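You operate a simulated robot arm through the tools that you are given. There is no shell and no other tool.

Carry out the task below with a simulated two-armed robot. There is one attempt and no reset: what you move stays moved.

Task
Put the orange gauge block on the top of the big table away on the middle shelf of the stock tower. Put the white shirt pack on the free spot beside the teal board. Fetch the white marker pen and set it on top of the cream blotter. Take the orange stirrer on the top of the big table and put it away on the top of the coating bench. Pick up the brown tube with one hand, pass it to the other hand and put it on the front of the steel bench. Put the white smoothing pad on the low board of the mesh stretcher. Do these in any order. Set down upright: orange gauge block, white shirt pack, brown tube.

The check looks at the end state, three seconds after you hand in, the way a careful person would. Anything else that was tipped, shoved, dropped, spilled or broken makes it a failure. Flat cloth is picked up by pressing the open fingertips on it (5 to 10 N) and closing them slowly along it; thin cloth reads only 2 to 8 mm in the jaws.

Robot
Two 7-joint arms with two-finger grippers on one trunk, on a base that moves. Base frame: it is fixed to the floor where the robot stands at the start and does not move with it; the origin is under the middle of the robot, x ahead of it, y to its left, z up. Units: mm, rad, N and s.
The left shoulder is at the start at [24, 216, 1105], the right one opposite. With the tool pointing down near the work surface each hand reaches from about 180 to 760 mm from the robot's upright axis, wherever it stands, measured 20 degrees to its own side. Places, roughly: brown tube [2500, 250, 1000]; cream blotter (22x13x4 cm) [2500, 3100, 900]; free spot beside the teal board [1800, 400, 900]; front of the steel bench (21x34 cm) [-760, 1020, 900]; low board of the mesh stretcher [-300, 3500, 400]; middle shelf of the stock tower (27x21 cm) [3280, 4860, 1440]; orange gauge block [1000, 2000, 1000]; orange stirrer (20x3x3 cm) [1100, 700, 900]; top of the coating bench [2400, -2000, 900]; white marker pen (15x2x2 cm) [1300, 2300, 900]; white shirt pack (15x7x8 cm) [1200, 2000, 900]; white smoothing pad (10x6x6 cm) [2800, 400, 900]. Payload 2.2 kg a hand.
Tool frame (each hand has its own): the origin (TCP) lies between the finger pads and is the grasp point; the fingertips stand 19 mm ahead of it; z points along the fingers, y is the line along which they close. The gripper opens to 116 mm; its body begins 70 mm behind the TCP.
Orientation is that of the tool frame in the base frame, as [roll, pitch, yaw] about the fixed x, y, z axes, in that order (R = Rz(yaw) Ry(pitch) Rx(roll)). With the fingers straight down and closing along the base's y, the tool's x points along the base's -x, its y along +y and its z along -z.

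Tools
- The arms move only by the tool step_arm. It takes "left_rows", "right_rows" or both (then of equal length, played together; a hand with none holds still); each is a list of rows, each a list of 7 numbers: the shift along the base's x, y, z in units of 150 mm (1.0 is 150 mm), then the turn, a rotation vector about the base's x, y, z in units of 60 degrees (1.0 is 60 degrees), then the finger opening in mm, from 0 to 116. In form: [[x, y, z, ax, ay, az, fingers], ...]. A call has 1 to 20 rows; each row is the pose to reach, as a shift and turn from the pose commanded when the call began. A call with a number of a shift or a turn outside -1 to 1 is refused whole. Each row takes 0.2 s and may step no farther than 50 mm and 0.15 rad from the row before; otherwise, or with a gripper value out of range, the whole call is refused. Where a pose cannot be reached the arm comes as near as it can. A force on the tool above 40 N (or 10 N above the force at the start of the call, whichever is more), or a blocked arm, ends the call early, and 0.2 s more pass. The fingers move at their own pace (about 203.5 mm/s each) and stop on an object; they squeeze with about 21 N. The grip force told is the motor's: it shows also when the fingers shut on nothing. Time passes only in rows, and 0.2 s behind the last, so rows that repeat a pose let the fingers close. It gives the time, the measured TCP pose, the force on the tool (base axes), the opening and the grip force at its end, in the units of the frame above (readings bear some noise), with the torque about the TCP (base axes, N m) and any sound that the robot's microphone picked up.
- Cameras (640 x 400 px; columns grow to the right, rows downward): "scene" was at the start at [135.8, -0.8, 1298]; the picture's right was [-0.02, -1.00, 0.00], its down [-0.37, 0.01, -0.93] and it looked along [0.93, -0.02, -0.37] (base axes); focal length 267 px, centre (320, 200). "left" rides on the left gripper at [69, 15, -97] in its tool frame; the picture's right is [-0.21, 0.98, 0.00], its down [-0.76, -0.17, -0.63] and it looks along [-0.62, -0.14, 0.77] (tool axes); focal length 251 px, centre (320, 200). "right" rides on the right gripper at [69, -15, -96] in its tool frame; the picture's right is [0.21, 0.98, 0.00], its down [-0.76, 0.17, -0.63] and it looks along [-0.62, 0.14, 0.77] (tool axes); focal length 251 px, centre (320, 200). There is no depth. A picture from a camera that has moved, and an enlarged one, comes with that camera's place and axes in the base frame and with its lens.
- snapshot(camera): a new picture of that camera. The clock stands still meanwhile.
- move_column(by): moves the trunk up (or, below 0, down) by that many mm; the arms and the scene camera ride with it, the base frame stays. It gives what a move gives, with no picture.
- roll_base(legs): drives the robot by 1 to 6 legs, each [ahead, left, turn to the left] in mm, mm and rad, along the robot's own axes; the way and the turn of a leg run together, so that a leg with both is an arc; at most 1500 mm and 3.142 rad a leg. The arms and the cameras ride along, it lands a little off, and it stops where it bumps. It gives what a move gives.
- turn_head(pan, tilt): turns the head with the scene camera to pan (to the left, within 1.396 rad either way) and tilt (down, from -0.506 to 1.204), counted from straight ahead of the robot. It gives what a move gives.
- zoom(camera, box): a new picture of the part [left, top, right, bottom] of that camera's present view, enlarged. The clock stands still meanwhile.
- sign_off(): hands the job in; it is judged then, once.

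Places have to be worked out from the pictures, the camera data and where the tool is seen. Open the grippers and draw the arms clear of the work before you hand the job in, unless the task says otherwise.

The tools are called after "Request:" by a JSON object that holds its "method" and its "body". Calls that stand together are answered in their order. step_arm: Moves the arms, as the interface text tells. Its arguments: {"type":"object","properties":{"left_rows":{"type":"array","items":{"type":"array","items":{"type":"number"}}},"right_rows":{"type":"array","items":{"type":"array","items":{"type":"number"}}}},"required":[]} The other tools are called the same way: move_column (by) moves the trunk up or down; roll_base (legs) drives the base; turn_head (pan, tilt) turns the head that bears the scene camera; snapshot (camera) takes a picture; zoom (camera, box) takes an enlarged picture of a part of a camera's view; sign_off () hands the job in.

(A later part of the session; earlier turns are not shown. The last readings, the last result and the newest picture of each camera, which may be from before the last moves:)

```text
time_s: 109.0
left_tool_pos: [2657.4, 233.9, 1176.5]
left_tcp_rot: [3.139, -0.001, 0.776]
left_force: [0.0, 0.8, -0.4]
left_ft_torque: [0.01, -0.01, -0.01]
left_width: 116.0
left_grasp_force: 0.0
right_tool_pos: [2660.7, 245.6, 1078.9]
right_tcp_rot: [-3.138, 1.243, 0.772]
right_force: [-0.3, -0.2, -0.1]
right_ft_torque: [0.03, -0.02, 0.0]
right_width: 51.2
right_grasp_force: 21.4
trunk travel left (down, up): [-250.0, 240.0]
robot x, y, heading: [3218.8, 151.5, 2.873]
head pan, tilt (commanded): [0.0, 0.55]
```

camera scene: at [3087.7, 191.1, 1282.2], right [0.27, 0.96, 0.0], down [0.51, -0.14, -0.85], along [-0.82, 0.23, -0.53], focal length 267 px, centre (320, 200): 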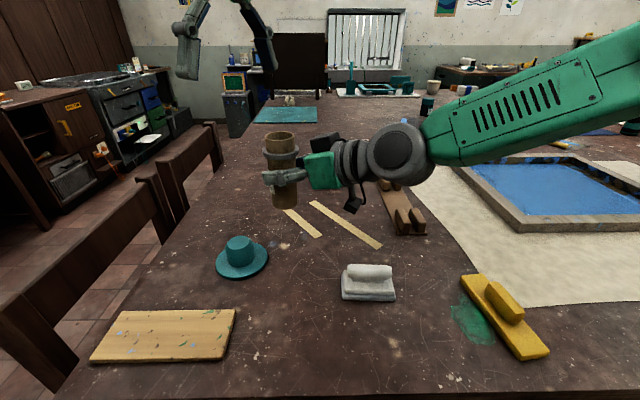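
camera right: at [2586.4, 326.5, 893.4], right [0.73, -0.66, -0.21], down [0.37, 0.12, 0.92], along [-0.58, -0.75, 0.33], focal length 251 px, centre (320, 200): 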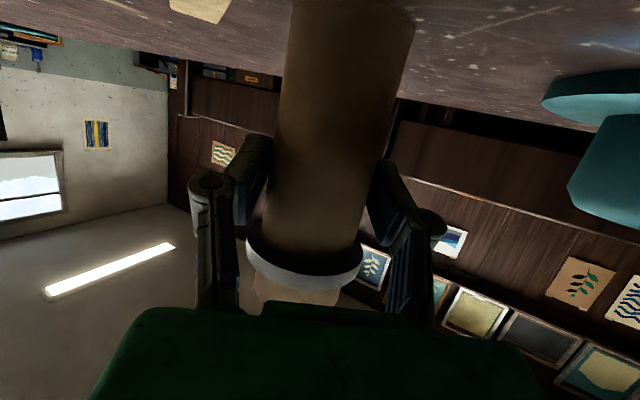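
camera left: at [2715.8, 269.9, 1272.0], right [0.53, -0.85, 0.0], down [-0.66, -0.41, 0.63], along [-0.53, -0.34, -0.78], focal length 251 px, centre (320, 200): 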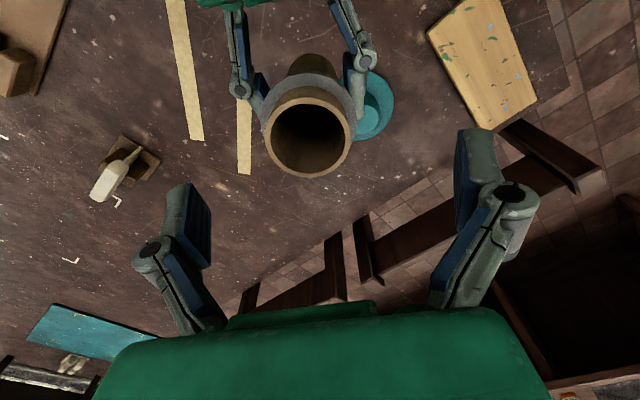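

I command the correction (+5, +8) with the descent to z 1135, and compare.

Request:
{"method": "step_arm", "body": {"left_rows": [[0.033, 0.053, 0, 0, 0, 0, 116], [0.033, 0.053, -0.08, 0, 0, 0, 116], [0.033, 0.053, -0.16, 0, 0, 0, 116], [0.033, 0.053, -0.16, 0, 0, 0, 116]]}}

Request:
{"method": "snapshot", "body": {"camera": "left"}}

Request:
{"method": "zoom", "body": {"camera": "scene", "box": [200, 60, 400, 240]}}

```text
time_s: 110.0
left_tool_pos: [2658.2, 235.6, 1155.4]
left_tcp_rot: [-3.138, -0.014, 0.788]
left_force: [-0.5, 0.0, 0.1]
left_ft_torque: [-0.01, -0.04, 0.01]
left_width: 116.0
left_grasp_force: 0.1
right_tool_pos: [2660.5, 245.0, 1079.2]
right_tcp_rot: [-3.136, 1.242, 0.77]
right_force: [0.3, 0.2, -1.0]
right_ft_torque: [0.01, 0.02, 0.02]
right_width: 50.7
right_grasp_force: 21.4
trunk travel left (down, up): [-250.0, 240.0]
robot x, y, heading: [3212.8, 151.7, 2.87]
head pan, tilt (commanded): [0.0, 0.55]
```

```text
taken
camera left: at [2718.1, 271.9, 1252.8], right [0.54, -0.84, -0.01], down [-0.66, -0.43, 0.62], along [-0.53, -0.33, -0.78], focal length 251 px, centre (320, 200)
```

left: 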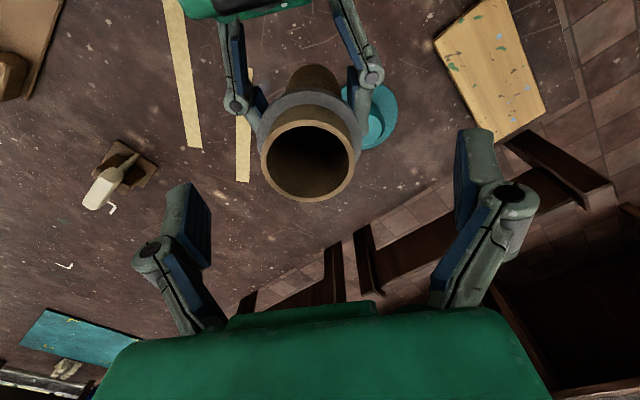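

```text
2.22 times, centred on (300, 150) of scene
camera zoom: at [3087.0, 191.3, 1282.1], right [0.27, 0.96, 0.0], down [0.51, -0.14, -0.85], along [-0.82, 0.23, -0.53], focal length 593 px, centre (364, 311)
```

zoom: 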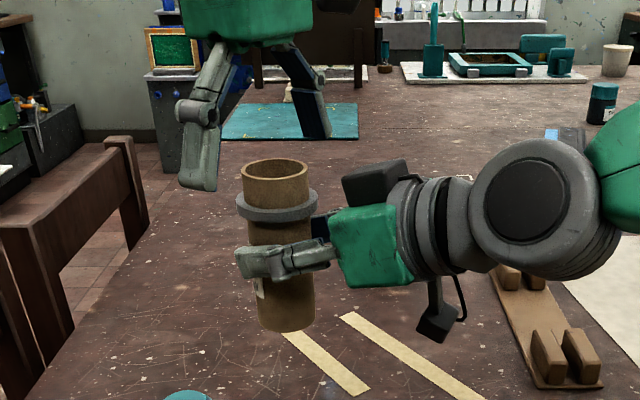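

The left arm is near a joint limit in this yaw. I back it off upward and turn the hand by -180° instead (same closing line, camera on the far side).

Request:
{"method": "step_arm", "body": {"left_rows": [[0, 0, 0.2, 0, 0, 0, 116], [0, 0, 0.45, 0, 0, -0.06, 116], [0.08, -0.12, 0.6, 0, 0, -0.2, 116], [0.16, -0.24, 0.6, 0, 0, -0.34, 116], [0.24, -0.36, 0.6, 0, 0, -0.48, 116], [0.24, -0.36, 0.6, 0, 0, -0.62, 116], [0.24, -0.36, 0.6, 0, 0, -0.76, 116], [0.24, -0.36, 0.6, 0, 0, -0.88, 116], [0.24, -0.36, 0.6, 0, 0, -1.0, 116]]}}

Request:
{"method": "step_arm", "body": {"left_rows": [[0, 0, 0, 0, 0, -0.14, 116], [0, 0, 0, 0, 0, -0.28, 116], [0, 0, 0, 0, 0, -0.42, 116], [0, 0, 0, 0, 0, -0.56, 116], [0, 0, 0, 0, 0, -0.7, 116], [0, 0, 0, 0, 0, -0.84, 116], [0, 0, 0, 0, 0, -0.98, 116]]}}

Request:
{"method": "step_arm", "body": {"left_rows": [[0, 0, 0, 0, 0, -0.14, 116], [0, 0, 0, 0, 0, -0.28, 116], [0, 0, 0, 0, 0, -0.42, 116], [0, 0, 0, 0, 0, -0.56, 116], [0, 0, 0, 0, 0, -0.7, 116], [0, 0, 0, 0, 0, -0.84, 116], [0, 0, 0, 0, 0, -0.98, 116], [0, 0, 0, 0, 0, -1.0, 116]]}}

```text
time_s: 112.0
left_tool_pos: [2703.5, 195.4, 1238.0]
left_tcp_rot: [3.131, 0.011, -0.287]
left_force: [-0.3, 0.4, -0.5]
left_ft_torque: [0.0, 0.01, 0.03]
left_width: 116.2
left_grasp_force: 0.0
right_tool_pos: [2660.9, 245.6, 1079.4]
right_tcp_rot: [-3.139, 1.244, 0.769]
right_force: [0.3, 0.0, -0.3]
right_ft_torque: [-0.02, 0.01, 0.0]
right_width: 51.2
right_grasp_force: 20.4
trunk travel left (down, up): [-250.0, 240.0]
robot x, y, heading: [3219.7, 149.2, 2.872]
head pan, tilt (commanded): [0.0, 0.55]
```

```text
time_s: 113.6
left_tool_pos: [2702.4, 193.9, 1238.2]
left_tcp_rot: [3.131, 0.01, -1.312]
left_force: [0.9, -0.6, -0.4]
left_ft_torque: [-0.02, -0.01, 0.02]
left_width: 116.0
left_grasp_force: 0.0
right_tool_pos: [2661.2, 243.4, 1079.3]
right_tcp_rot: [-3.136, 1.242, 0.771]
right_force: [1.4, 0.0, -0.4]
right_ft_torque: [-0.04, -0.03, -0.01]
right_width: 51.0
right_grasp_force: 21.0
trunk travel left (down, up): [-250.0, 240.0]
robot x, y, heading: [3214.7, 152.6, 2.867]
head pan, tilt (commanded): [0.0, 0.55]
```

```text
time_s: 115.4
left_tool_pos: [2703.5, 194.4, 1238.3]
left_tcp_rot: [3.13, 0.013, -2.36]
left_force: [0.7, -0.8, 0.2]
left_ft_torque: [-0.01, 0.01, 0.03]
left_width: 115.8
left_grasp_force: 0.0
right_tool_pos: [2660.1, 243.4, 1079.0]
right_tcp_rot: [-3.138, 1.243, 0.773]
right_force: [1.0, 0.8, -0.9]
right_ft_torque: [-0.01, -0.01, 0.03]
right_width: 50.9
right_grasp_force: 21.5
trunk travel left (down, up): [-250.0, 240.0]
robot x, y, heading: [3217.7, 154.9, 2.873]
head pan, tilt (commanded): [0.0, 0.55]
```

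The turned pose is reached cleanly. I centre over the tube and lower to about z 1175 for a check.

Request:
{"method": "step_arm", "body": {"left_rows": [[-0.14, 0.16, 0, 0, 0, 0, 116], [-0.28, 0.32, 0, 0, 0, 0, 116], [-0.28, 0.32, -0.2, 0, 0, 0, 116], [-0.28, 0.32, -0.42, 0, 0, 0, 116], [-0.28, 0.32, -0.42, 0, 0, 0, 116]]}}

Request:
{"method": "snapshot", "body": {"camera": "left"}}

Request:
{"method": "zoom", "body": {"camera": "scene", "box": [200, 60, 400, 240]}}

```text
time_s: 116.6
left_tool_pos: [2661.8, 241.9, 1176.2]
left_tcp_rot: [3.13, 0.011, -2.359]
left_force: [0.7, -0.5, 0.6]
left_ft_torque: [0.0, 0.04, 0.0]
left_width: 116.4
left_grasp_force: 0.2
right_tool_pos: [2660.1, 244.4, 1077.8]
right_tcp_rot: [-3.133, 1.242, 0.774]
right_force: [0.0, 0.2, 0.2]
right_ft_torque: [0.01, 0.0, 0.02]
right_width: 50.8
right_grasp_force: 20.9
trunk travel left (down, up): [-250.0, 240.0]
robot x, y, heading: [3215.0, 154.4, 2.865]
head pan, tilt (commanded): [0.0, 0.55]
```

```text
taken
camera left: at [2601.6, 200.5, 1272.1], right [-0.54, 0.84, 0.01], down [0.65, 0.41, 0.64], along [0.53, 0.35, -0.77], focal length 251 px, centre (320, 200)
```

left: 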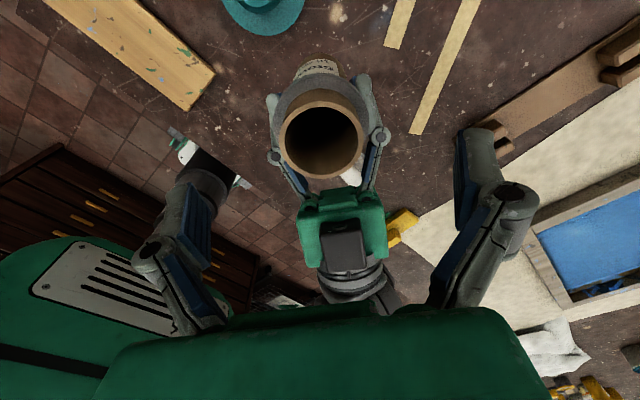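

```text
2.22 times, centred on (300, 150) of scene
camera zoom: at [3086.4, 189.5, 1282.1], right [0.27, 0.96, 0.0], down [0.51, -0.14, -0.85], along [-0.82, 0.23, -0.53], focal length 593 px, centre (364, 311)
```

zoom: 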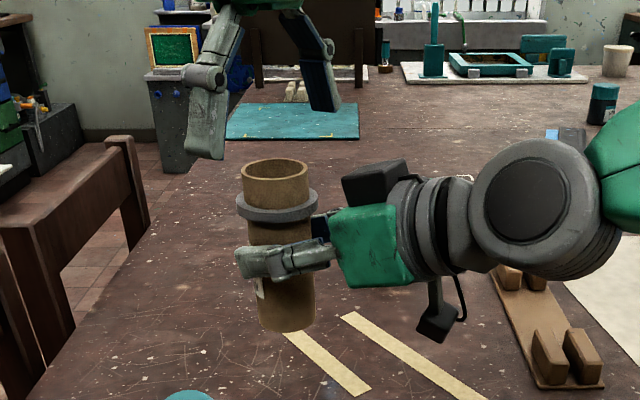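

Combining the two views, the rim centre is about (2657, 240) and its height about 1131. I shift slightly and lower so the tips are at about 1110, just above the ring.

Request:
{"method": "step_arm", "body": {"left_rows": [[-0.033, -0.013, -0.1, 0, 0, 0, 116], [-0.033, -0.013, -0.2, 0, 0, 0, 116], [-0.033, -0.013, -0.28, 0, 0, 0, 116], [-0.033, -0.013, -0.313, 0, 0, 0, 116], [-0.033, -0.013, -0.313, 0, 0, 0, 116]]}}

Request:
{"method": "snapshot", "body": {"camera": "left"}}

Request:
{"method": "zoom", "body": {"camera": "scene", "box": [220, 80, 360, 220]}}

```text
time_s: 117.8
left_tool_pos: [2656.0, 240.1, 1128.5]
left_tcp_rot: [3.131, 0.012, -2.356]
left_force: [0.5, 1.2, 0.0]
left_ft_torque: [0.01, 0.03, 0.03]
left_width: 116.0
left_grasp_force: 0.0
right_tool_pos: [2661.0, 244.6, 1078.6]
right_tcp_rot: [-3.137, 1.243, 0.771]
right_force: [0.3, -0.2, -0.6]
right_ft_torque: [-0.01, -0.01, 0.01]
right_width: 50.7
right_grasp_force: 21.3
trunk travel left (down, up): [-250.0, 240.0]
robot x, y, heading: [3213.8, 151.7, 2.868]
head pan, tilt (commanded): [0.0, 0.55]
```

```text
taken
camera left: at [2596.3, 199.4, 1224.1], right [-0.54, 0.84, 0.01], down [0.65, 0.41, 0.64], along [0.53, 0.35, -0.77], focal length 251 px, centre (320, 200)
```

left: 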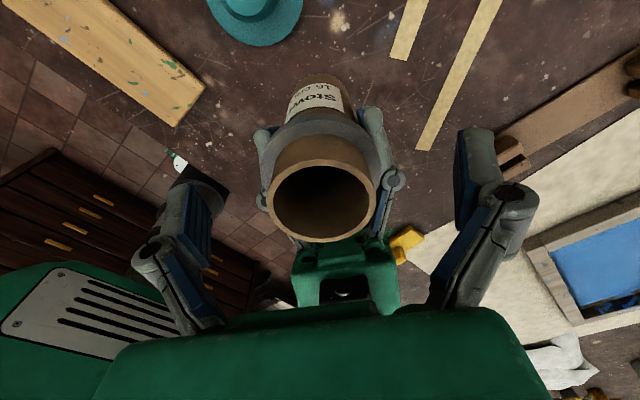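

```text
2.86 times, centred on (290, 150) of scene
camera zoom: at [3086.7, 190.7, 1282.1], right [0.27, 0.96, 0.0], down [0.51, -0.14, -0.85], along [-0.82, 0.23, -0.53], focal length 762 px, centre (406, 343)
```

zoom: 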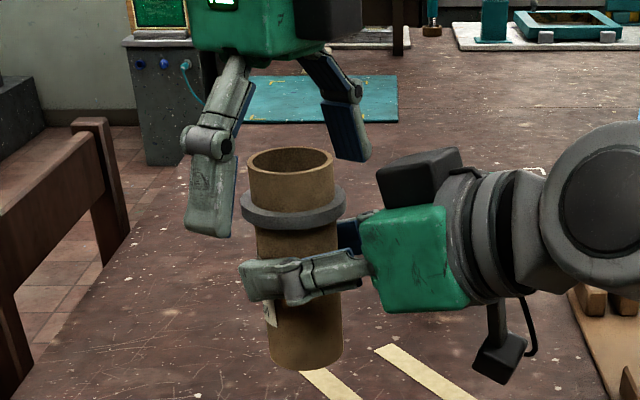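

The rim is exactly centred at the left TCP. I close the left fingers slowly while the right still holds.

Request:
{"method": "step_arm", "body": {"left_rows": [[0, 0, 0, 0, 0, 0, 100], [0, 0, 0, 0, 0, 0, 85], [0, 0, 0, 0, 0, 0, 72], [0, 0, 0, 0, 0, 0, 62], [0, 0, 0, 0, 0, 0, 54], [0, 0, 0, 0, 0, 0, 46], [0, 0, 0, 0, 0, 0, 30], [0, 0, 0, 0, 0, 0, 30]]}}

Request:
{"method": "zoom", "body": {"camera": "scene", "box": [220, 80, 360, 220]}}

```text
time_s: 119.6
left_tool_pos: [2654.8, 239.9, 1128.3]
left_tcp_rot: [3.132, 0.01, -2.358]
left_force: [1.5, -0.5, 0.5]
left_ft_torque: [-0.01, -0.01, -0.03]
left_width: 68.2
left_grasp_force: 21.1
right_tool_pos: [2660.1, 244.7, 1079.0]
right_tcp_rot: [-3.136, 1.242, 0.771]
right_force: [-1.2, 0.3, -2.0]
right_ft_torque: [-0.03, -0.04, 0.04]
right_width: 51.0
right_grasp_force: 21.0
trunk travel left (down, up): [-250.0, 240.0]
robot x, y, heading: [3213.5, 152.6, 2.867]
head pan, tilt (commanded): [0.0, 0.55]
```

```text
2.86 times, centred on (290, 150) of scene
camera zoom: at [3086.6, 190.9, 1282.0], right [0.27, 0.96, 0.0], down [0.51, -0.14, -0.85], along [-0.82, 0.23, -0.53], focal length 762 px, centre (406, 343)
```

zoom: 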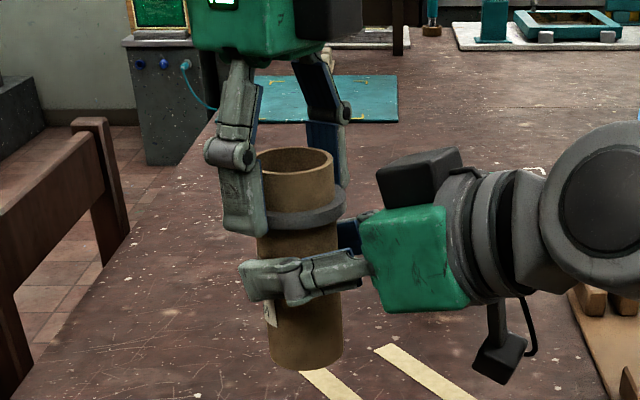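

The left closed on the wider ring (68 mm). I reopen a little, raise 11 mm and close on the tube body above the ring.

Request:
{"method": "step_arm", "body": {"left_rows": [[0, 0, 0, 0, 0, 0, 80], [0, 0, 0.035, 0, 0, 0, 82], [0, 0, 0.073, 0, 0, 0, 82], [0, 0, 0.073, 0, 0, 0, 70], [0, 0, 0.073, 0, 0, 0, 60], [0, 0, 0.073, 0, 0, 0, 52], [0, 0, 0.073, 0, 0, 0, 44], [0, 0, 0.073, 0, 0, 0, 30], [0, 0, 0.073, 0, 0, 0, 30]]}}

Request:
{"method": "zoom", "body": {"camera": "scene", "box": [220, 80, 360, 220]}}

Request:
{"method": "snapshot", "body": {"camera": "left"}}

```text
time_s: 121.6
left_tool_pos: [2656.6, 241.1, 1140.0]
left_tcp_rot: [3.132, 0.013, -2.357]
left_force: [5.6, -2.6, 1.8]
left_ft_torque: [-0.08, -0.23, -0.01]
left_width: 52.3
left_grasp_force: 21.0
right_tool_pos: [2659.6, 246.7, 1078.6]
right_tcp_rot: [-3.135, 1.243, 0.77]
right_force: [-3.8, 2.9, -2.2]
right_ft_torque: [-0.03, -0.09, -0.02]
right_width: 51.1
right_grasp_force: 21.2
trunk travel left (down, up): [-250.0, 240.0]
robot x, y, heading: [3218.4, 151.5, 2.866]
head pan, tilt (commanded): [0.0, 0.55]
```

```text
2.86 times, centred on (290, 150) of scene
camera zoom: at [3086.6, 190.9, 1282.0], right [0.27, 0.96, 0.0], down [0.51, -0.14, -0.85], along [-0.82, 0.23, -0.53], focal length 762 px, centre (406, 343)
```

zoom: 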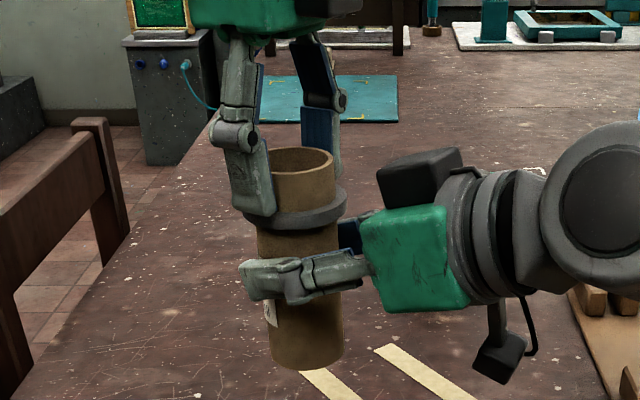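

```text
taken
camera left: at [2596.1, 200.2, 1234.4], right [-0.54, 0.84, 0.01], down [0.65, 0.41, 0.64], along [0.53, 0.35, -0.77], focal length 251 px, centre (320, 200)
```

left: 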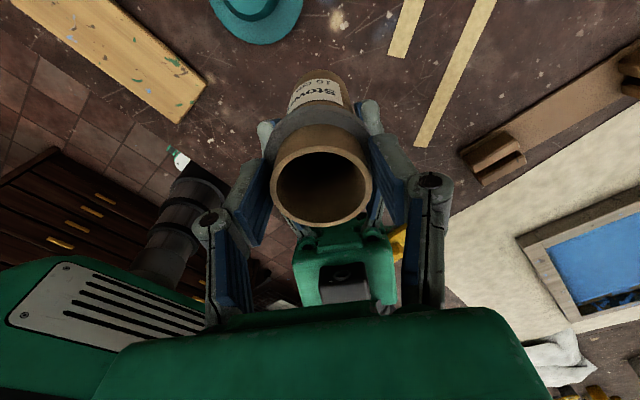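

Both hands now hold the tube (left 52 mm, 21 N). I open the right hand gently and draw it straight back.

Request:
{"method": "step_arm", "body": {"right_rows": [[0, 0, 0, 0, 0, 0, 56], [0, 0, 0, 0, 0, 0, 64], [0, 0, 0, 0, 0, 0, 80], [0, 0, 0, 0, 0, 0, 100], [0.07, 0.07, 0, 0, 0, 0, 112], [0.2, 0.195, 0, 0, 0, 0, 116], [0.35, 0.34, 0, 0, 0, 0, 116], [0.52, 0.505, 0, 0, 0, 0, 116], [0.7, 0.68, 0, 0, 0, 0, 116]]}}

Request:
{"method": "snapshot", "body": {"camera": "scene"}}

Request:
{"method": "snapshot", "body": {"camera": "left"}}

```text
time_s: 123.6
left_tool_pos: [2657.2, 242.9, 1140.1]
left_tcp_rot: [3.131, 0.01, -2.356]
left_force: [0.6, 0.3, 0.1]
left_ft_torque: [0.03, 0.03, 0.0]
left_width: 52.4
left_grasp_force: 20.9
right_tool_pos: [2764.6, 349.2, 1078.7]
right_tcp_rot: [-3.135, 1.245, 0.77]
right_force: [0.2, 0.4, -0.3]
right_ft_torque: [-0.01, 0.01, -0.01]
right_width: 116.0
right_grasp_force: 0.0
trunk travel left (down, up): [-250.0, 240.0]
robot x, y, heading: [3214.3, 152.4, 2.871]
head pan, tilt (commanded): [0.0, 0.55]
```

```text
taken
camera scene: at [3089.3, 194.1, 1282.2], right [0.27, 0.96, 0.0], down [0.51, -0.14, -0.85], along [-0.82, 0.23, -0.53], focal length 267 px, centre (320, 200)
```

scene: 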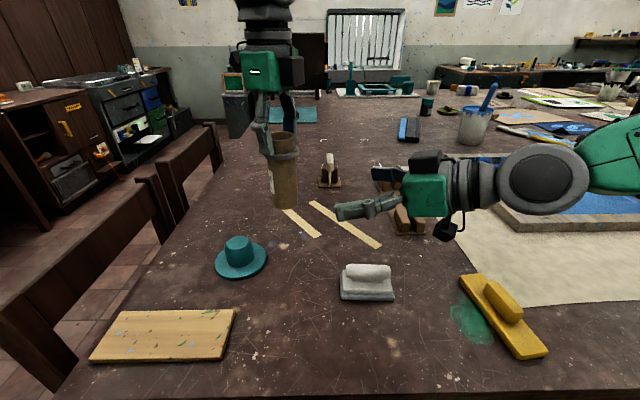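

```text
taken
camera left: at [2597.9, 202.7, 1235.5], right [-0.54, 0.84, 0.01], down [0.65, 0.41, 0.64], along [0.53, 0.35, -0.77], focal length 251 px, centre (320, 200)
```

left: 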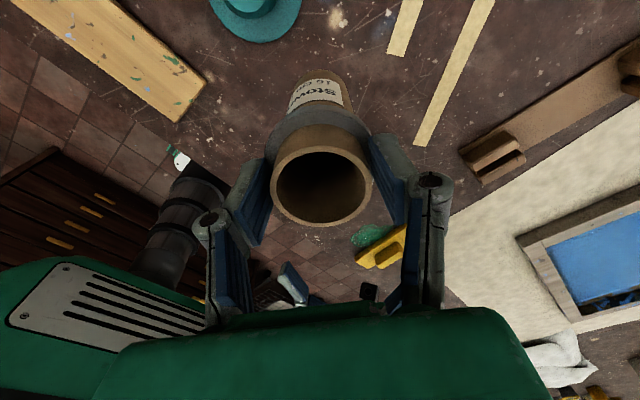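

The left holds the tube alone and steady. I move it to the left side out of the way while the right hand tilts back to pointing down.

Request:
{"method": "step_arm", "body": {"left_rows": [[0.02, -0.1, 0.1, 0, 0, 0, 30], [0.05, -0.22, 0.2, 0, 0, 0, 30], [0.12, -0.36, 0.3, 0, 0, 0, 30], [0.2, -0.5, 0.35, 0, 0, 0, 30], [0.28, -0.64, 0.35, 0, 0, 0, 30], [0.36, -0.78, 0.35, 0, 0, 0, 30], [0.44, -0.9, 0.35, 0, 0, 0, 30], [0.5, -1.0, 0.35, 0, 0, 0, 30], [0.5, -1.0, 0.35, 0, 0, 0, 30]], "right_rows": [[0, 0, 0.06, 0.0873, -0.0895, 0, 116], [0, 0, 0.12, 0.1745, -0.179, 0, 116], [0, 0, 0.18, 0.2618, -0.2685, 0, 116], [0, 0, 0.24, 0.349, -0.358, 0, 116], [0, 0, 0.3, 0.4363, -0.4475, 0, 116], [0, 0, 0.36, 0.5235, -0.537, 0, 116], [0, 0, 0.42, 0.6108, -0.6265, 0, 116], [0, 0, 0.48, 0.698, -0.716, 0, 116], [0, 0, 0.48, 0.698, -0.716, 0, 116]]}}

Request:
{"method": "step_arm", "body": {"right_rows": [[0, 0, 0, 0.08, -0.082, 0, 116], [0, 0, 0, 0.13, -0.135, 0, 116], [0, 0, 0, 0.13, -0.135, 0, 116]]}}

Request:
{"method": "snapshot", "body": {"camera": "right"}}

Request:
{"method": "snapshot", "body": {"camera": "scene"}}

```text
time_s: 125.6
left_tool_pos: [2730.8, 87.5, 1190.5]
left_tcp_rot: [3.131, 0.013, -2.356]
left_force: [0.5, 0.2, -0.9]
left_ft_torque: [0.02, -0.01, -0.01]
left_width: 52.4
left_grasp_force: 21.2
right_tool_pos: [2763.8, 346.0, 1151.6]
right_tcp_rot: [-3.136, 0.194, 0.773]
right_force: [0.0, -0.4, 0.5]
right_ft_torque: [0.04, 0.0, -0.05]
right_width: 115.5
right_grasp_force: 0.0
trunk travel left (down, up): [-250.0, 240.0]
robot x, y, heading: [3216.1, 156.2, 2.87]
head pan, tilt (commanded): [0.0, 0.55]
```

```text
time_s: 126.4
left_tool_pos: [2730.6, 87.2, 1189.4]
left_tcp_rot: [3.129, 0.014, -2.355]
left_force: [-0.2, 0.6, -0.5]
left_ft_torque: [-0.02, 0.04, -0.03]
left_width: 52.2
left_grasp_force: 20.5
right_tool_pos: [2762.3, 345.8, 1153.4]
right_tcp_rot: [-3.135, -0.002, 0.773]
right_force: [-0.3, 0.1, -0.1]
right_ft_torque: [-0.02, 0.0, -0.03]
right_width: 116.0
right_grasp_force: 0.1
trunk travel left (down, up): [-250.0, 240.0]
robot x, y, heading: [3212.6, 153.3, 2.869]
head pan, tilt (commanded): [0.0, 0.55]
```

```text
taken
camera right: at [2801.9, 404.0, 1248.2], right [0.84, -0.55, 0.0], down [-0.42, -0.65, 0.63], along [-0.35, -0.52, -0.78], focal length 251 px, centre (320, 200)
```

right: 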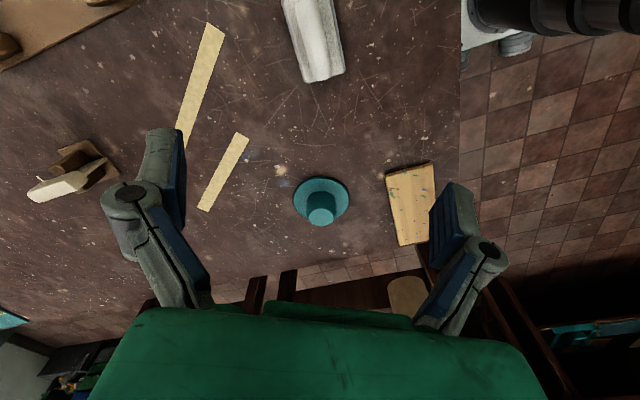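

```text
taken
camera scene: at [3087.0, 186.6, 1282.2], right [0.27, 0.96, 0.0], down [0.51, -0.14, -0.85], along [-0.82, 0.23, -0.53], focal length 267 px, centre (320, 200)
```

scene: 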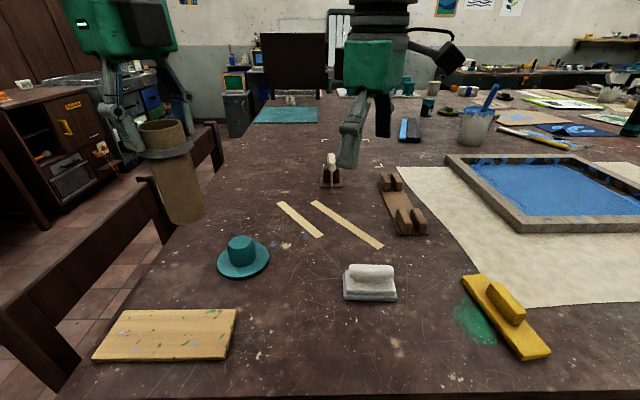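

The pad lies along the table's cross direction, centre about (2766, 375). I zoom in on it to see its profile.

Request:
{"method": "zoom", "body": {"camera": "scene", "box": [320, 240, 420, 320]}}

```text
5.00 times, centred on (370, 280) of scene
camera zoom: at [3087.0, 186.6, 1282.2], right [0.27, 0.96, 0.0], down [0.51, -0.14, -0.85], along [-0.82, 0.23, -0.53], focal length 1334 px, centre (70, -200)
```

zoom: 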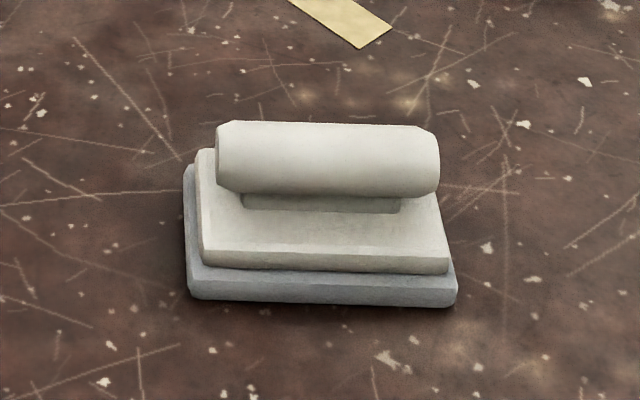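

The pad has a cylindrical handle (about 28 mm) over a plate. I'll take the handle: turn the right hand so it closes across the handle and lower over (2770, 375).

Request:
{"method": "step_arm", "body": {"right_rows": [[0.02, 0.06, 0, 0, 0, 0.12, 116], [0.05, 0.13, 0, 0, 0, 0.24, 116], [0.05, 0.19, -0.15, 0, 0, 0.36, 116], [0.05, 0.19, -0.4, 0, 0, 0.48, 100], [0.05, 0.19, -0.7, 0, 0, 0.495, 90], [0.05, 0.19, -0.95, 0, 0, 0.495, 80], [0.05, 0.19, -0.95, 0, 0, 0.495, 80]]}}

Request:
{"method": "snapshot", "body": {"camera": "right"}}

Request:
{"method": "zoom", "body": {"camera": "scene", "box": [290, 190, 450, 320]}}

```text
time_s: 128.0
left_tool_pos: [2731.7, 85.6, 1189.8]
left_tcp_rot: [3.131, 0.011, -2.358]
left_force: [1.0, 0.0, 0.3]
left_ft_torque: [0.02, 0.0, 0.02]
left_width: 52.4
left_grasp_force: 21.1
right_tool_pos: [2773.4, 373.6, 1010.2]
right_tcp_rot: [-3.136, 0.0, 1.292]
right_force: [0.4, 0.0, -0.6]
right_ft_torque: [0.02, 0.0, -0.01]
right_width: 80.0
right_grasp_force: 0.0
trunk travel left (down, up): [-250.0, 240.0]
robot x, y, heading: [3218.2, 151.6, 2.864]
head pan, tilt (commanded): [0.0, 0.55]
```

```text
taken
camera right: at [2776.1, 443.8, 1105.1], right [1.0, -0.06, 0.0], down [-0.05, -0.78, 0.63], along [-0.04, -0.63, -0.78], focal length 251 px, centre (320, 200)
```

right: 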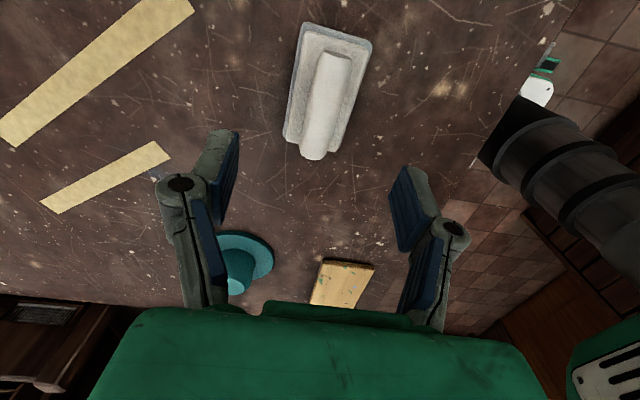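

```text
3.08 times, centred on (370, 255) of scene
camera zoom: at [3087.6, 188.7, 1282.2], right [0.27, 0.96, 0.0], down [0.51, -0.14, -0.85], along [-0.82, 0.23, -0.53], focal length 821 px, centre (166, 31)
```

zoom: 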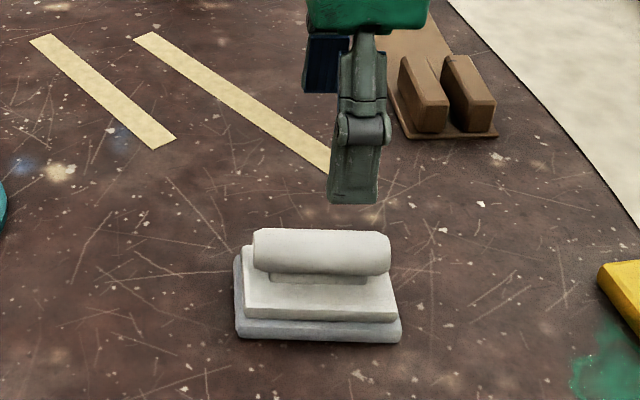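

The handle centre is at about (2775, 375), right under the hand. I lower to z about 904 and close on the handle.

Request:
{"method": "step_arm", "body": {"right_rows": [[0.01, 0.005, -0.25, 0, 0, 0, 80], [0.01, 0.005, -0.5, 0, 0, 0, 80], [0.01, 0.005, -0.65, 0, 0, 0, 80], [0.01, 0.005, -0.71, 0, 0, 0, 80], [0.01, 0.005, -0.71, 0, 0, 0, 80]]}}

Request:
{"method": "zoom", "body": {"camera": "scene", "box": [310, 220, 430, 320]}}

Request:
{"method": "snapshot", "body": {"camera": "right"}}

```text
time_s: 129.2
left_tool_pos: [2731.1, 87.7, 1190.1]
left_tcp_rot: [3.131, 0.014, -2.356]
left_force: [-0.1, -0.5, -0.1]
left_ft_torque: [0.01, -0.02, 0.01]
left_width: 52.0
left_grasp_force: 21.1
right_tool_pos: [2772.4, 374.9, 902.2]
right_tcp_rot: [-3.137, -0.001, 1.294]
right_force: [1.4, -0.2, 0.2]
right_ft_torque: [0.04, -0.01, 0.01]
right_width: 79.8
right_grasp_force: 0.0
trunk travel left (down, up): [-250.0, 240.0]
robot x, y, heading: [3216.0, 158.0, 2.867]
head pan, tilt (commanded): [0.0, 0.55]
```

```text
4.00 times, centred on (370, 270) of scene
camera zoom: at [3087.2, 188.8, 1282.2], right [0.27, 0.96, 0.0], down [0.51, -0.14, -0.85], along [-0.82, 0.23, -0.53], focal length 1068 px, centre (120, -80)
```

zoom: 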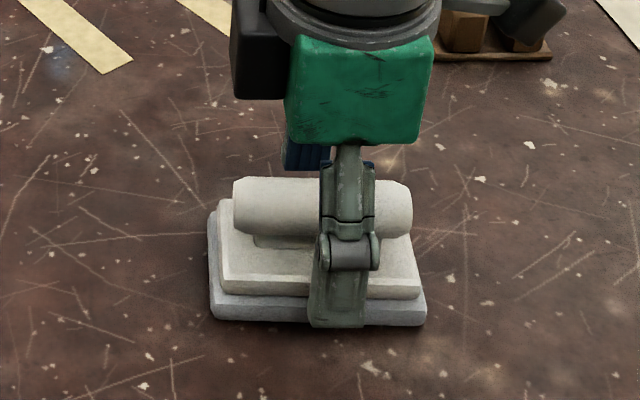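

```text
taken
camera right: at [2777.1, 445.2, 998.8], right [1.0, -0.06, 0.0], down [-0.05, -0.77, 0.63], along [-0.04, -0.63, -0.78], focal length 251 px, centre (320, 200)
```

right: 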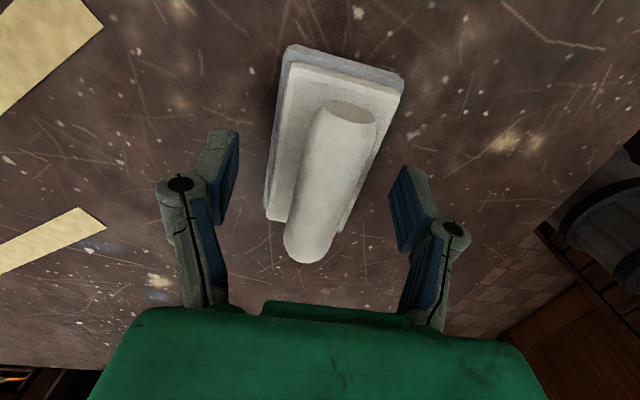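

The handle is between the fingers and the tips are just above the plate. I close on the handle.

Request:
{"method": "step_arm", "body": {"right_rows": [[0, 0, 0, 0, 0, 0, 65], [0, 0, 0, 0, 0, 0, 50], [0, 0, 0, 0, 0, 0, 38], [0, 0, 0, 0, 0, 0, 28], [0, 0, 0, 0, 0, 0, 15], [0, 0, 0, 0, 0, 0, 5], [0, 0, 0, 0, 0, 0, 5]]}}

Request:
{"method": "snapshot", "body": {"camera": "right"}}

```text
time_s: 130.8
left_tool_pos: [2732.0, 86.9, 1191.7]
left_tcp_rot: [3.129, 0.014, -2.357]
left_force: [1.5, -0.5, -1.4]
left_ft_torque: [0.01, 0.0, 0.05]
left_width: 52.1
left_grasp_force: 20.6
right_tool_pos: [2771.7, 374.3, 905.3]
right_tcp_rot: [-3.132, -0.001, 1.291]
right_force: [-9.2, 1.5, 35.5]
right_ft_torque: [-0.14, 0.04, -0.21]
right_width: 26.5
right_grasp_force: 21.0
trunk travel left (down, up): [-250.0, 240.0]
robot x, y, heading: [3210.5, 154.1, 2.869]
head pan, tilt (commanded): [0.0, 0.55]
```

```text
taken
camera right: at [2776.8, 444.6, 1001.3], right [1.0, -0.06, -0.01], down [-0.04, -0.77, 0.63], along [-0.05, -0.63, -0.78], focal length 251 px, centre (320, 200)
```

right: 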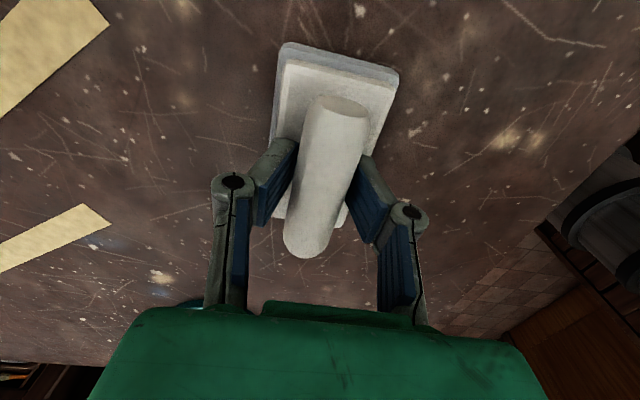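

The tips press on the plate (35 N up). I open slightly, raise 6 mm, and re-grip the handle.

Request:
{"method": "step_arm", "body": {"right_rows": [[0, 0, 0, 0, 0, 0, 34], [0, 0, 0.02, 0, 0, 0, 40], [0, 0, 0.04, 0, 0, 0, 40], [0, 0, 0.04, 0, 0, 0, 28], [0, 0, 0.04, 0, 0, 0, 15], [0, 0, 0.04, 0, 0, 0, 5], [0, 0, 0.04, 0, 0, 0, 5]]}}

```text
time_s: 132.4
left_tool_pos: [2731.2, 87.4, 1187.8]
left_tcp_rot: [3.131, 0.014, -2.355]
left_force: [0.1, -0.3, -0.2]
left_ft_torque: [-0.01, -0.01, 0.01]
left_width: 52.3
left_grasp_force: 21.6
right_tool_pos: [2771.8, 375.2, 909.5]
right_tcp_rot: [-3.138, -0.003, 1.292]
right_force: [0.4, -0.2, 0.7]
right_ft_torque: [0.02, 0.02, 0.0]
right_width: 26.9
right_grasp_force: 20.7
trunk travel left (down, up): [-250.0, 240.0]
robot x, y, heading: [3213.1, 151.4, 2.874]
head pan, tilt (commanded): [0.0, 0.55]
```

Clean grip at 26.9 mm with no side load. I lift the pad and look.

Request:
{"method": "step_arm", "body": {"right_rows": [[0, 0, 0.05, 0, 0, 0, 5], [0, 0, 0.2, 0, 0, 0, 5], [0, 0, 0.4, 0, 0, 0, 5], [0, 0, 0.7, 0, 0, 0, 5], [0, 0, 1.0, 0, 0, 0, 5], [0, 0, 1.0, 0, 0, 0, 5]]}}

Request:
{"method": "snapshot", "body": {"camera": "right"}}

Request:
{"method": "snapshot", "body": {"camera": "scene"}}

```text
time_s: 133.8
left_tool_pos: [2730.4, 87.9, 1189.6]
left_tcp_rot: [3.13, 0.014, -2.356]
left_force: [-0.8, -0.4, -0.8]
left_ft_torque: [0.01, -0.01, 0.02]
left_width: 52.0
left_grasp_force: 21.3
right_tool_pos: [2772.8, 377.2, 1060.4]
right_tcp_rot: [-3.138, -0.001, 1.292]
right_force: [0.1, -0.3, -1.6]
right_ft_torque: [-0.01, -0.03, 0.03]
right_width: 26.5
right_grasp_force: 21.0
trunk travel left (down, up): [-250.0, 240.0]
robot x, y, heading: [3214.3, 156.0, 2.873]
head pan, tilt (commanded): [0.0, 0.55]
```

```text
taken
camera right: at [2777.4, 447.1, 1156.2], right [1.0, -0.06, 0.0], down [-0.05, -0.77, 0.63], along [-0.04, -0.63, -0.78], focal length 251 px, centre (320, 200)
```

right: 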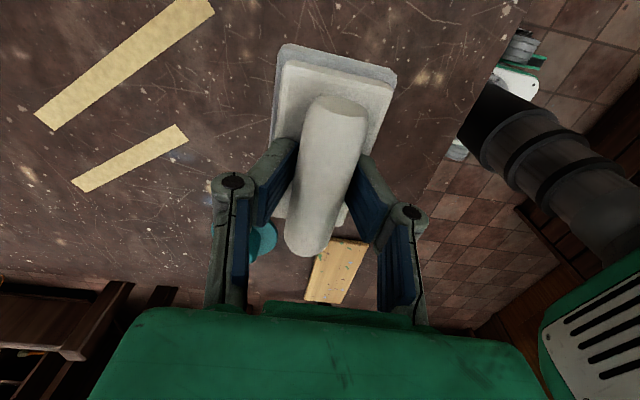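

```text
taken
camera scene: at [3086.6, 189.2, 1282.0], right [0.27, 0.96, 0.0], down [0.51, -0.14, -0.85], along [-0.82, 0.23, -0.53], focal length 267 px, centre (320, 200)
```

scene: 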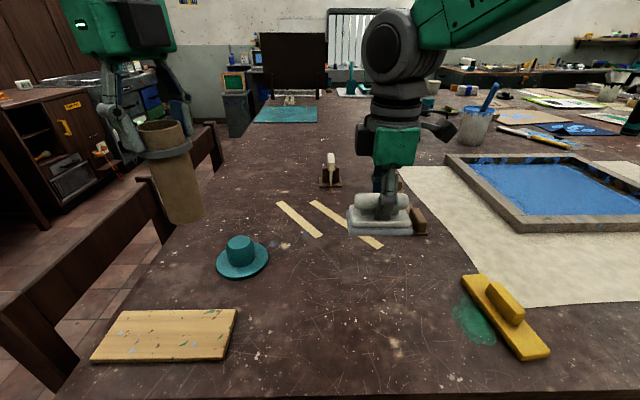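

Both objects are held. I raise the right hand to travelling height, then drive back and around the right side of the table, parallel to its edge and well clear of the chairs.

Request:
{"method": "step_arm", "body": {"right_rows": [[0.1, 0.05, 0.2, 0, 0, 0, 5], [0.2, 0.1, 0.4, 0, 0, 0, 5], [0.3, 0.15, 0.6, 0, 0, 0, 5], [0.3, 0.15, 0.6, 0, 0, 0, 5]]}}

Request:
{"method": "roll_base", "body": {"legs": [[-200, 0, 0], [0, 1100, 0], [1300, 0, 0]]}}

Request:
{"method": "snapshot", "body": {"camera": "scene"}}

```text
time_s: 134.8
left_tool_pos: [2730.8, 88.7, 1189.9]
left_tcp_rot: [3.132, 0.013, -2.356]
left_force: [0.5, -0.3, -1.1]
left_ft_torque: [-0.02, 0.01, 0.02]
left_width: 51.9
left_grasp_force: 20.9
right_tool_pos: [2817.1, 399.3, 1149.7]
right_tcp_rot: [-3.14, 0.001, 1.292]
right_force: [0.4, -0.4, -0.5]
right_ft_torque: [-0.02, -0.01, -0.01]
right_width: 26.8
right_grasp_force: 20.8
trunk travel left (down, up): [-250.0, 240.0]
robot x, y, heading: [3214.6, 153.9, 2.873]
head pan, tilt (commanded): [0.0, 0.55]
```

```text
time_s: 147.6
left_tool_pos: [1407.6, -684.9, 1191.6]
left_tcp_rot: [3.133, 0.005, -2.34]
left_force: [0.5, -0.1, -0.7]
left_ft_torque: [0.02, 0.0, 0.01]
left_width: 51.5
left_grasp_force: 21.1
right_tool_pos: [1487.6, -371.6, 1149.1]
right_tcp_rot: [-3.138, 0.006, 1.309]
right_force: [0.5, 0.5, -0.4]
right_ft_torque: [-0.05, -0.01, 0.01]
right_width: 26.8
right_grasp_force: 20.7
trunk travel left (down, up): [-250.0, 240.0]
robot x, y, heading: [1887.9, -617.1, 2.885]
head pan, tilt (commanded): [0.0, 0.55]
```

```text
taken
camera scene: at [1761.7, -576.7, 1282.2], right [0.25, 0.97, -0.01], down [0.51, -0.14, -0.85], along [-0.82, 0.21, -0.53], focal length 267 px, centre (320, 200)
```

scene: 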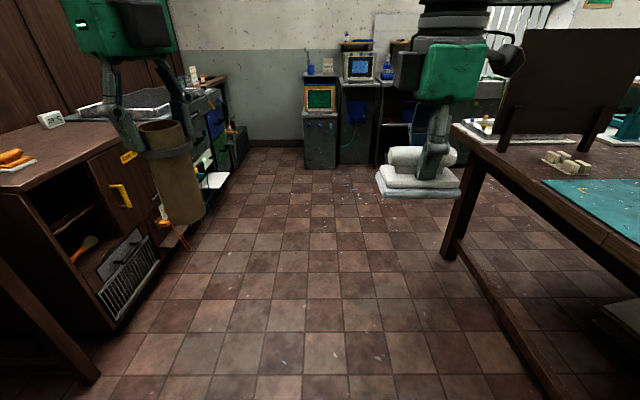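

The corridor is free. I drive on about 2000 mm to the open floor past the table's near corner, then look toward the steel bench.

Request:
{"method": "roll_base", "body": {"legs": [[1400, 0, 0], [600, 0, 0]]}}

Request:
{"method": "turn_head", "body": {"pan": -0.6, "tilt": 0.4}}

Request:
{"method": "snapshot", "body": {"camera": "scene"}}

```text
time_s: 157.6
left_tool_pos: [-518.6, -153.0, 1190.8]
left_tcp_rot: [3.126, 0.013, -2.363]
left_force: [-0.2, -0.2, -1.2]
left_ft_torque: [0.02, 0.01, -0.03]
left_width: 51.2
left_grasp_force: 21.1
right_tool_pos: [-430.3, 158.8, 1152.1]
right_tcp_rot: [-3.137, -0.002, 1.284]
right_force: [-0.3, -0.6, -1.2]
right_ft_torque: [0.01, 0.03, 0.0]
right_width: 26.7
right_grasp_force: 20.7
trunk travel left (down, up): [-250.0, 240.0]
robot x, y, heading: [-36.0, -84.2, 2.866]
head pan, tilt (commanded): [0.0, 0.55]
```

```text
time_s: 158.6
left_tool_pos: [-515.5, -151.7, 1190.9]
left_tcp_rot: [3.127, 0.012, -2.362]
left_force: [0.2, -0.5, -1.6]
left_ft_torque: [0.01, 0.0, 0.01]
left_width: 51.1
left_grasp_force: 21.0
right_tool_pos: [-427.5, 158.2, 1152.3]
right_tcp_rot: [-3.132, 0.0, 1.287]
right_force: [-0.7, -0.1, 0.1]
right_ft_torque: [0.0, -0.01, -0.01]
right_width: 26.4
right_grasp_force: 21.0
trunk travel left (down, up): [-250.0, 240.0]
robot x, y, heading: [-35.7, -83.1, 2.863]
head pan, tilt (commanded): [-0.6, 0.4]
```

```text
taken
camera scene: at [-135.4, -4.9, 1296.0], right [0.77, 0.64, 0.0], down [0.25, -0.3, -0.92], along [-0.59, 0.71, -0.39], focal length 267 px, centre (320, 200)
```

scene: 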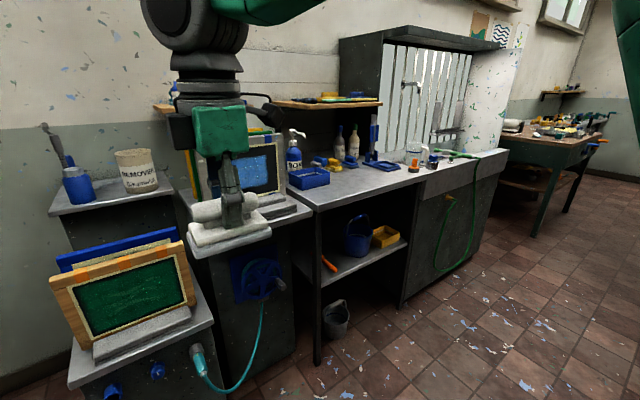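

I can see the steel bench's free front area near pixel (357, 179), between the blue tray and the sink. I slide right along the bench at a distance, then look again.

Request:
{"method": "roll_base", "body": {"legs": [[60, -860, 0]]}}

Request:
{"method": "turn_head", "body": {"pan": 0.0, "tilt": 0.5}}

Request:
{"method": "snapshot", "body": {"camera": "scene"}}

Request:
{"method": "snapshot", "body": {"camera": "left"}}

```text
time_s: 163.1
left_tool_pos: [-341.0, 681.7, 1190.9]
left_tcp_rot: [3.125, 0.018, -2.363]
left_force: [0.3, -1.0, -0.4]
left_ft_torque: [0.02, -0.01, 0.01]
left_width: 50.9
left_grasp_force: 20.8
right_tool_pos: [-252.0, 993.7, 1152.3]
right_tcp_rot: [-3.133, -0.005, 1.284]
right_force: [-0.1, -0.7, -2.0]
right_ft_torque: [0.03, -0.03, -0.02]
right_width: 26.6
right_grasp_force: 21.4
trunk travel left (down, up): [-250.0, 240.0]
robot x, y, heading: [144.2, 747.5, 2.863]
head pan, tilt (commanded): [-0.6, 0.4]
```

```text
time_s: 164.1
left_tool_pos: [-338.0, 679.3, 1192.1]
left_tcp_rot: [3.123, 0.014, -2.364]
left_force: [-0.7, 0.0, -1.0]
left_ft_torque: [0.0, 0.02, -0.01]
left_width: 50.9
left_grasp_force: 20.8
right_tool_pos: [-249.1, 990.4, 1154.3]
right_tcp_rot: [-3.132, -0.004, 1.287]
right_force: [-0.1, 0.3, -0.9]
right_ft_torque: [0.01, 0.0, 0.0]
right_width: 26.7
right_grasp_force: 21.1
trunk travel left (down, up): [-250.0, 240.0]
robot x, y, heading: [142.4, 747.4, 2.86]
head pan, tilt (commanded): [0.0, 0.499]
```

```text
taken
camera scene: at [11.4, 782.5, 1286.7], right [0.28, 0.96, 0.0], down [0.46, -0.13, -0.88], along [-0.84, 0.24, -0.48], focal length 267 px, centre (320, 200)
```

scene: 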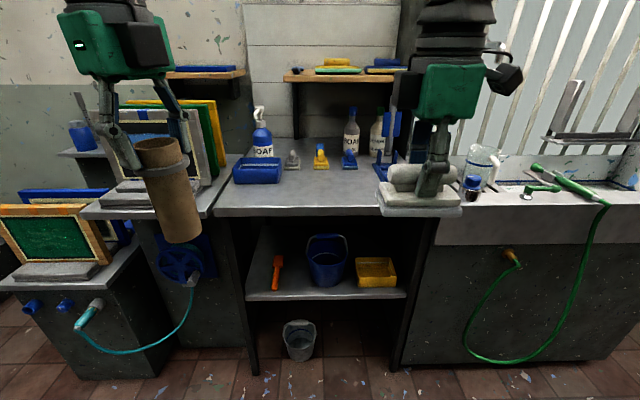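

```text
taken
camera left: at [-397.2, 639.5, 1287.4], right [-0.53, 0.85, 0.02], down [0.66, 0.4, 0.64], along [0.53, 0.35, -0.77], focal length 251 px, centre (320, 200)
```

left: 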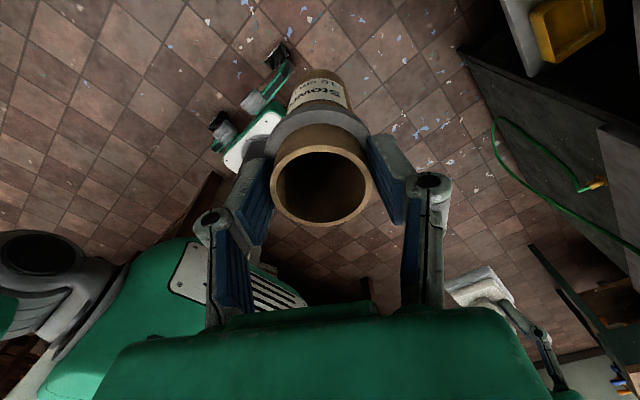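

The free front area of the steel bench lies around pixel (324, 186), i.e. near (-735, 1020). I drive forward 320 mm and 150 mm right so the left hand can reach it.

Request:
{"method": "roll_base", "body": {"legs": [[320, -150, 0]]}}

Request:
{"method": "turn_head", "body": {"pan": 0.2, "tilt": 0.65}}

Request:
{"method": "snapshot", "body": {"camera": "scene"}}

Request:
{"method": "snapshot", "body": {"camera": "right"}}

```text
time_s: 166.4
left_tool_pos: [-605.9, 915.6, 1191.9]
left_tcp_rot: [3.124, 0.012, -2.363]
left_force: [-0.1, -0.7, -0.5]
left_ft_torque: [0.02, -0.02, 0.03]
left_width: 50.7
left_grasp_force: 21.4
right_tool_pos: [-516.9, 1226.9, 1153.4]
right_tcp_rot: [-3.131, -0.005, 1.285]
right_force: [0.3, -0.1, -0.6]
right_ft_torque: [0.01, -0.02, 0.02]
right_width: 26.6
right_grasp_force: 20.6
trunk travel left (down, up): [-250.0, 240.0]
robot x, y, heading: [-123.1, 984.5, 2.863]
head pan, tilt (commanded): [0.0, 0.499]
```

```text
time_s: 167.1
left_tool_pos: [-603.4, 916.6, 1193.2]
left_tcp_rot: [3.123, 0.01, -2.365]
left_force: [-0.2, -0.1, -0.6]
left_ft_torque: [0.02, 0.02, 0.04]
left_width: 50.9
left_grasp_force: 21.3
right_tool_pos: [-516.5, 1227.1, 1154.4]
right_tcp_rot: [-3.129, -0.004, 1.286]
right_force: [-1.0, -0.2, -2.7]
right_ft_torque: [0.02, -0.01, 0.0]
right_width: 26.7
right_grasp_force: 21.4
trunk travel left (down, up): [-250.0, 240.0]
robot x, y, heading: [-127.4, 982.3, 2.867]
head pan, tilt (commanded): [0.201, 0.649]
```

```text
taken
camera scene: at [-255.9, 1001.6, 1273.4], right [0.08, 1.0, 0.0], down [0.61, -0.05, -0.79], along [-0.79, 0.06, -0.61], focal length 267 px, centre (320, 200)
```

scene: 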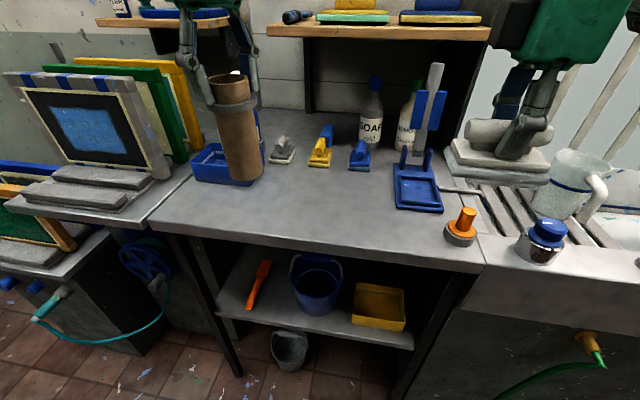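

```text
taken
camera right: at [-510.2, 1297.9, 1249.8], right [1.0, -0.07, -0.01], down [-0.05, -0.78, 0.63], along [-0.05, -0.63, -0.78], focal length 251 px, centre (320, 200)
```

right: 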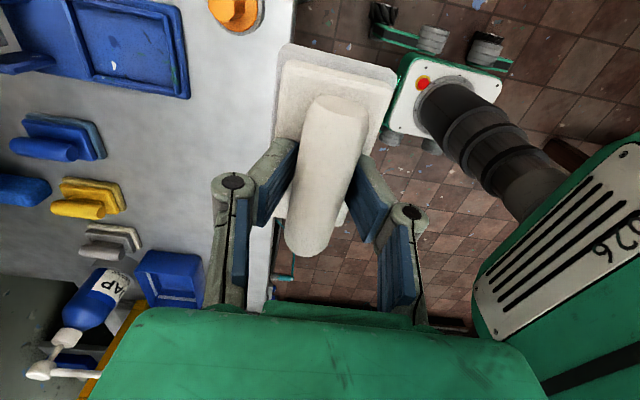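

Stereo of the tray corner gives a bench top near z 888; I'll set the tube at about (-745, 1010), mid free area. I move the left hand over that spot first, still above.

Request:
{"method": "step_arm", "body": {"left_rows": [[-0.12, 0.08, 0, 0, 0, 0, 30], [-0.24, 0.16, 0, 0, 0, 0, 30], [-0.36, 0.24, -0.05, 0, 0, 0, 30], [-0.48, 0.32, -0.15, 0, 0, 0, 30], [-0.6, 0.39, -0.3, 0, 0, 0, 30], [-0.72, 0.47, -0.45, 0, 0, 0, 30], [-0.84, 0.55, -0.6, 0, 0, 0, 30], [-0.95, 0.62, -0.75, 0, 0, 0, 30], [-0.95, 0.62, -0.85, 0, 0, 0, 30], [-0.95, 0.62, -0.85, 0, 0, 0, 30]]}}

Request:
{"method": "snapshot", "body": {"camera": "scene"}}

Request:
{"method": "snapshot", "body": {"camera": "left"}}

```text
time_s: 169.3
left_tool_pos: [-744.7, 1009.8, 1066.2]
left_tcp_rot: [3.125, 0.009, -2.363]
left_force: [0.3, 0.4, -0.4]
left_ft_torque: [0.01, -0.01, -0.01]
left_width: 50.6
left_grasp_force: 21.0
right_tool_pos: [-515.0, 1229.7, 1154.0]
right_tcp_rot: [-3.129, -0.004, 1.284]
right_force: [0.1, -0.2, -0.7]
right_ft_torque: [0.04, 0.01, -0.01]
right_width: 26.7
right_grasp_force: 21.2
trunk travel left (down, up): [-250.0, 240.0]
robot x, y, heading: [-125.5, 984.0, 2.864]
head pan, tilt (commanded): [0.201, 0.649]
```

```text
taken
camera scene: at [-256.0, 1003.6, 1273.3], right [0.08, 1.0, 0.0], down [0.61, -0.05, -0.79], along [-0.79, 0.06, -0.61], focal length 267 px, centre (320, 200)
```

scene: 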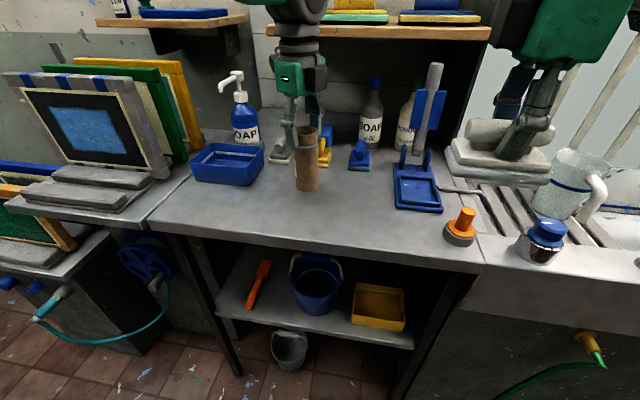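

```text
taken
camera left: at [-804.2, 970.3, 1162.7], right [-0.53, 0.85, 0.02], down [0.66, 0.4, 0.64], along [0.53, 0.35, -0.77], focal length 251 px, centre (320, 200)
```

left: 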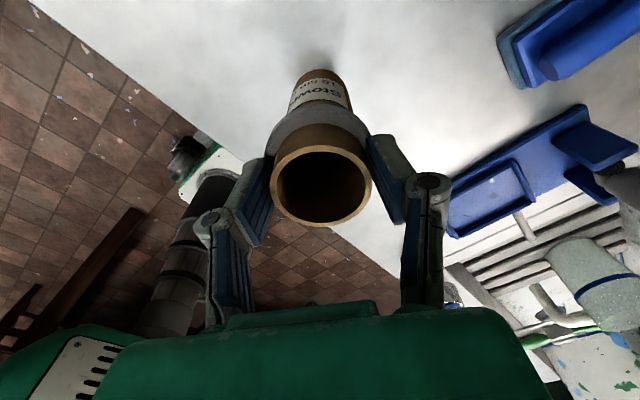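

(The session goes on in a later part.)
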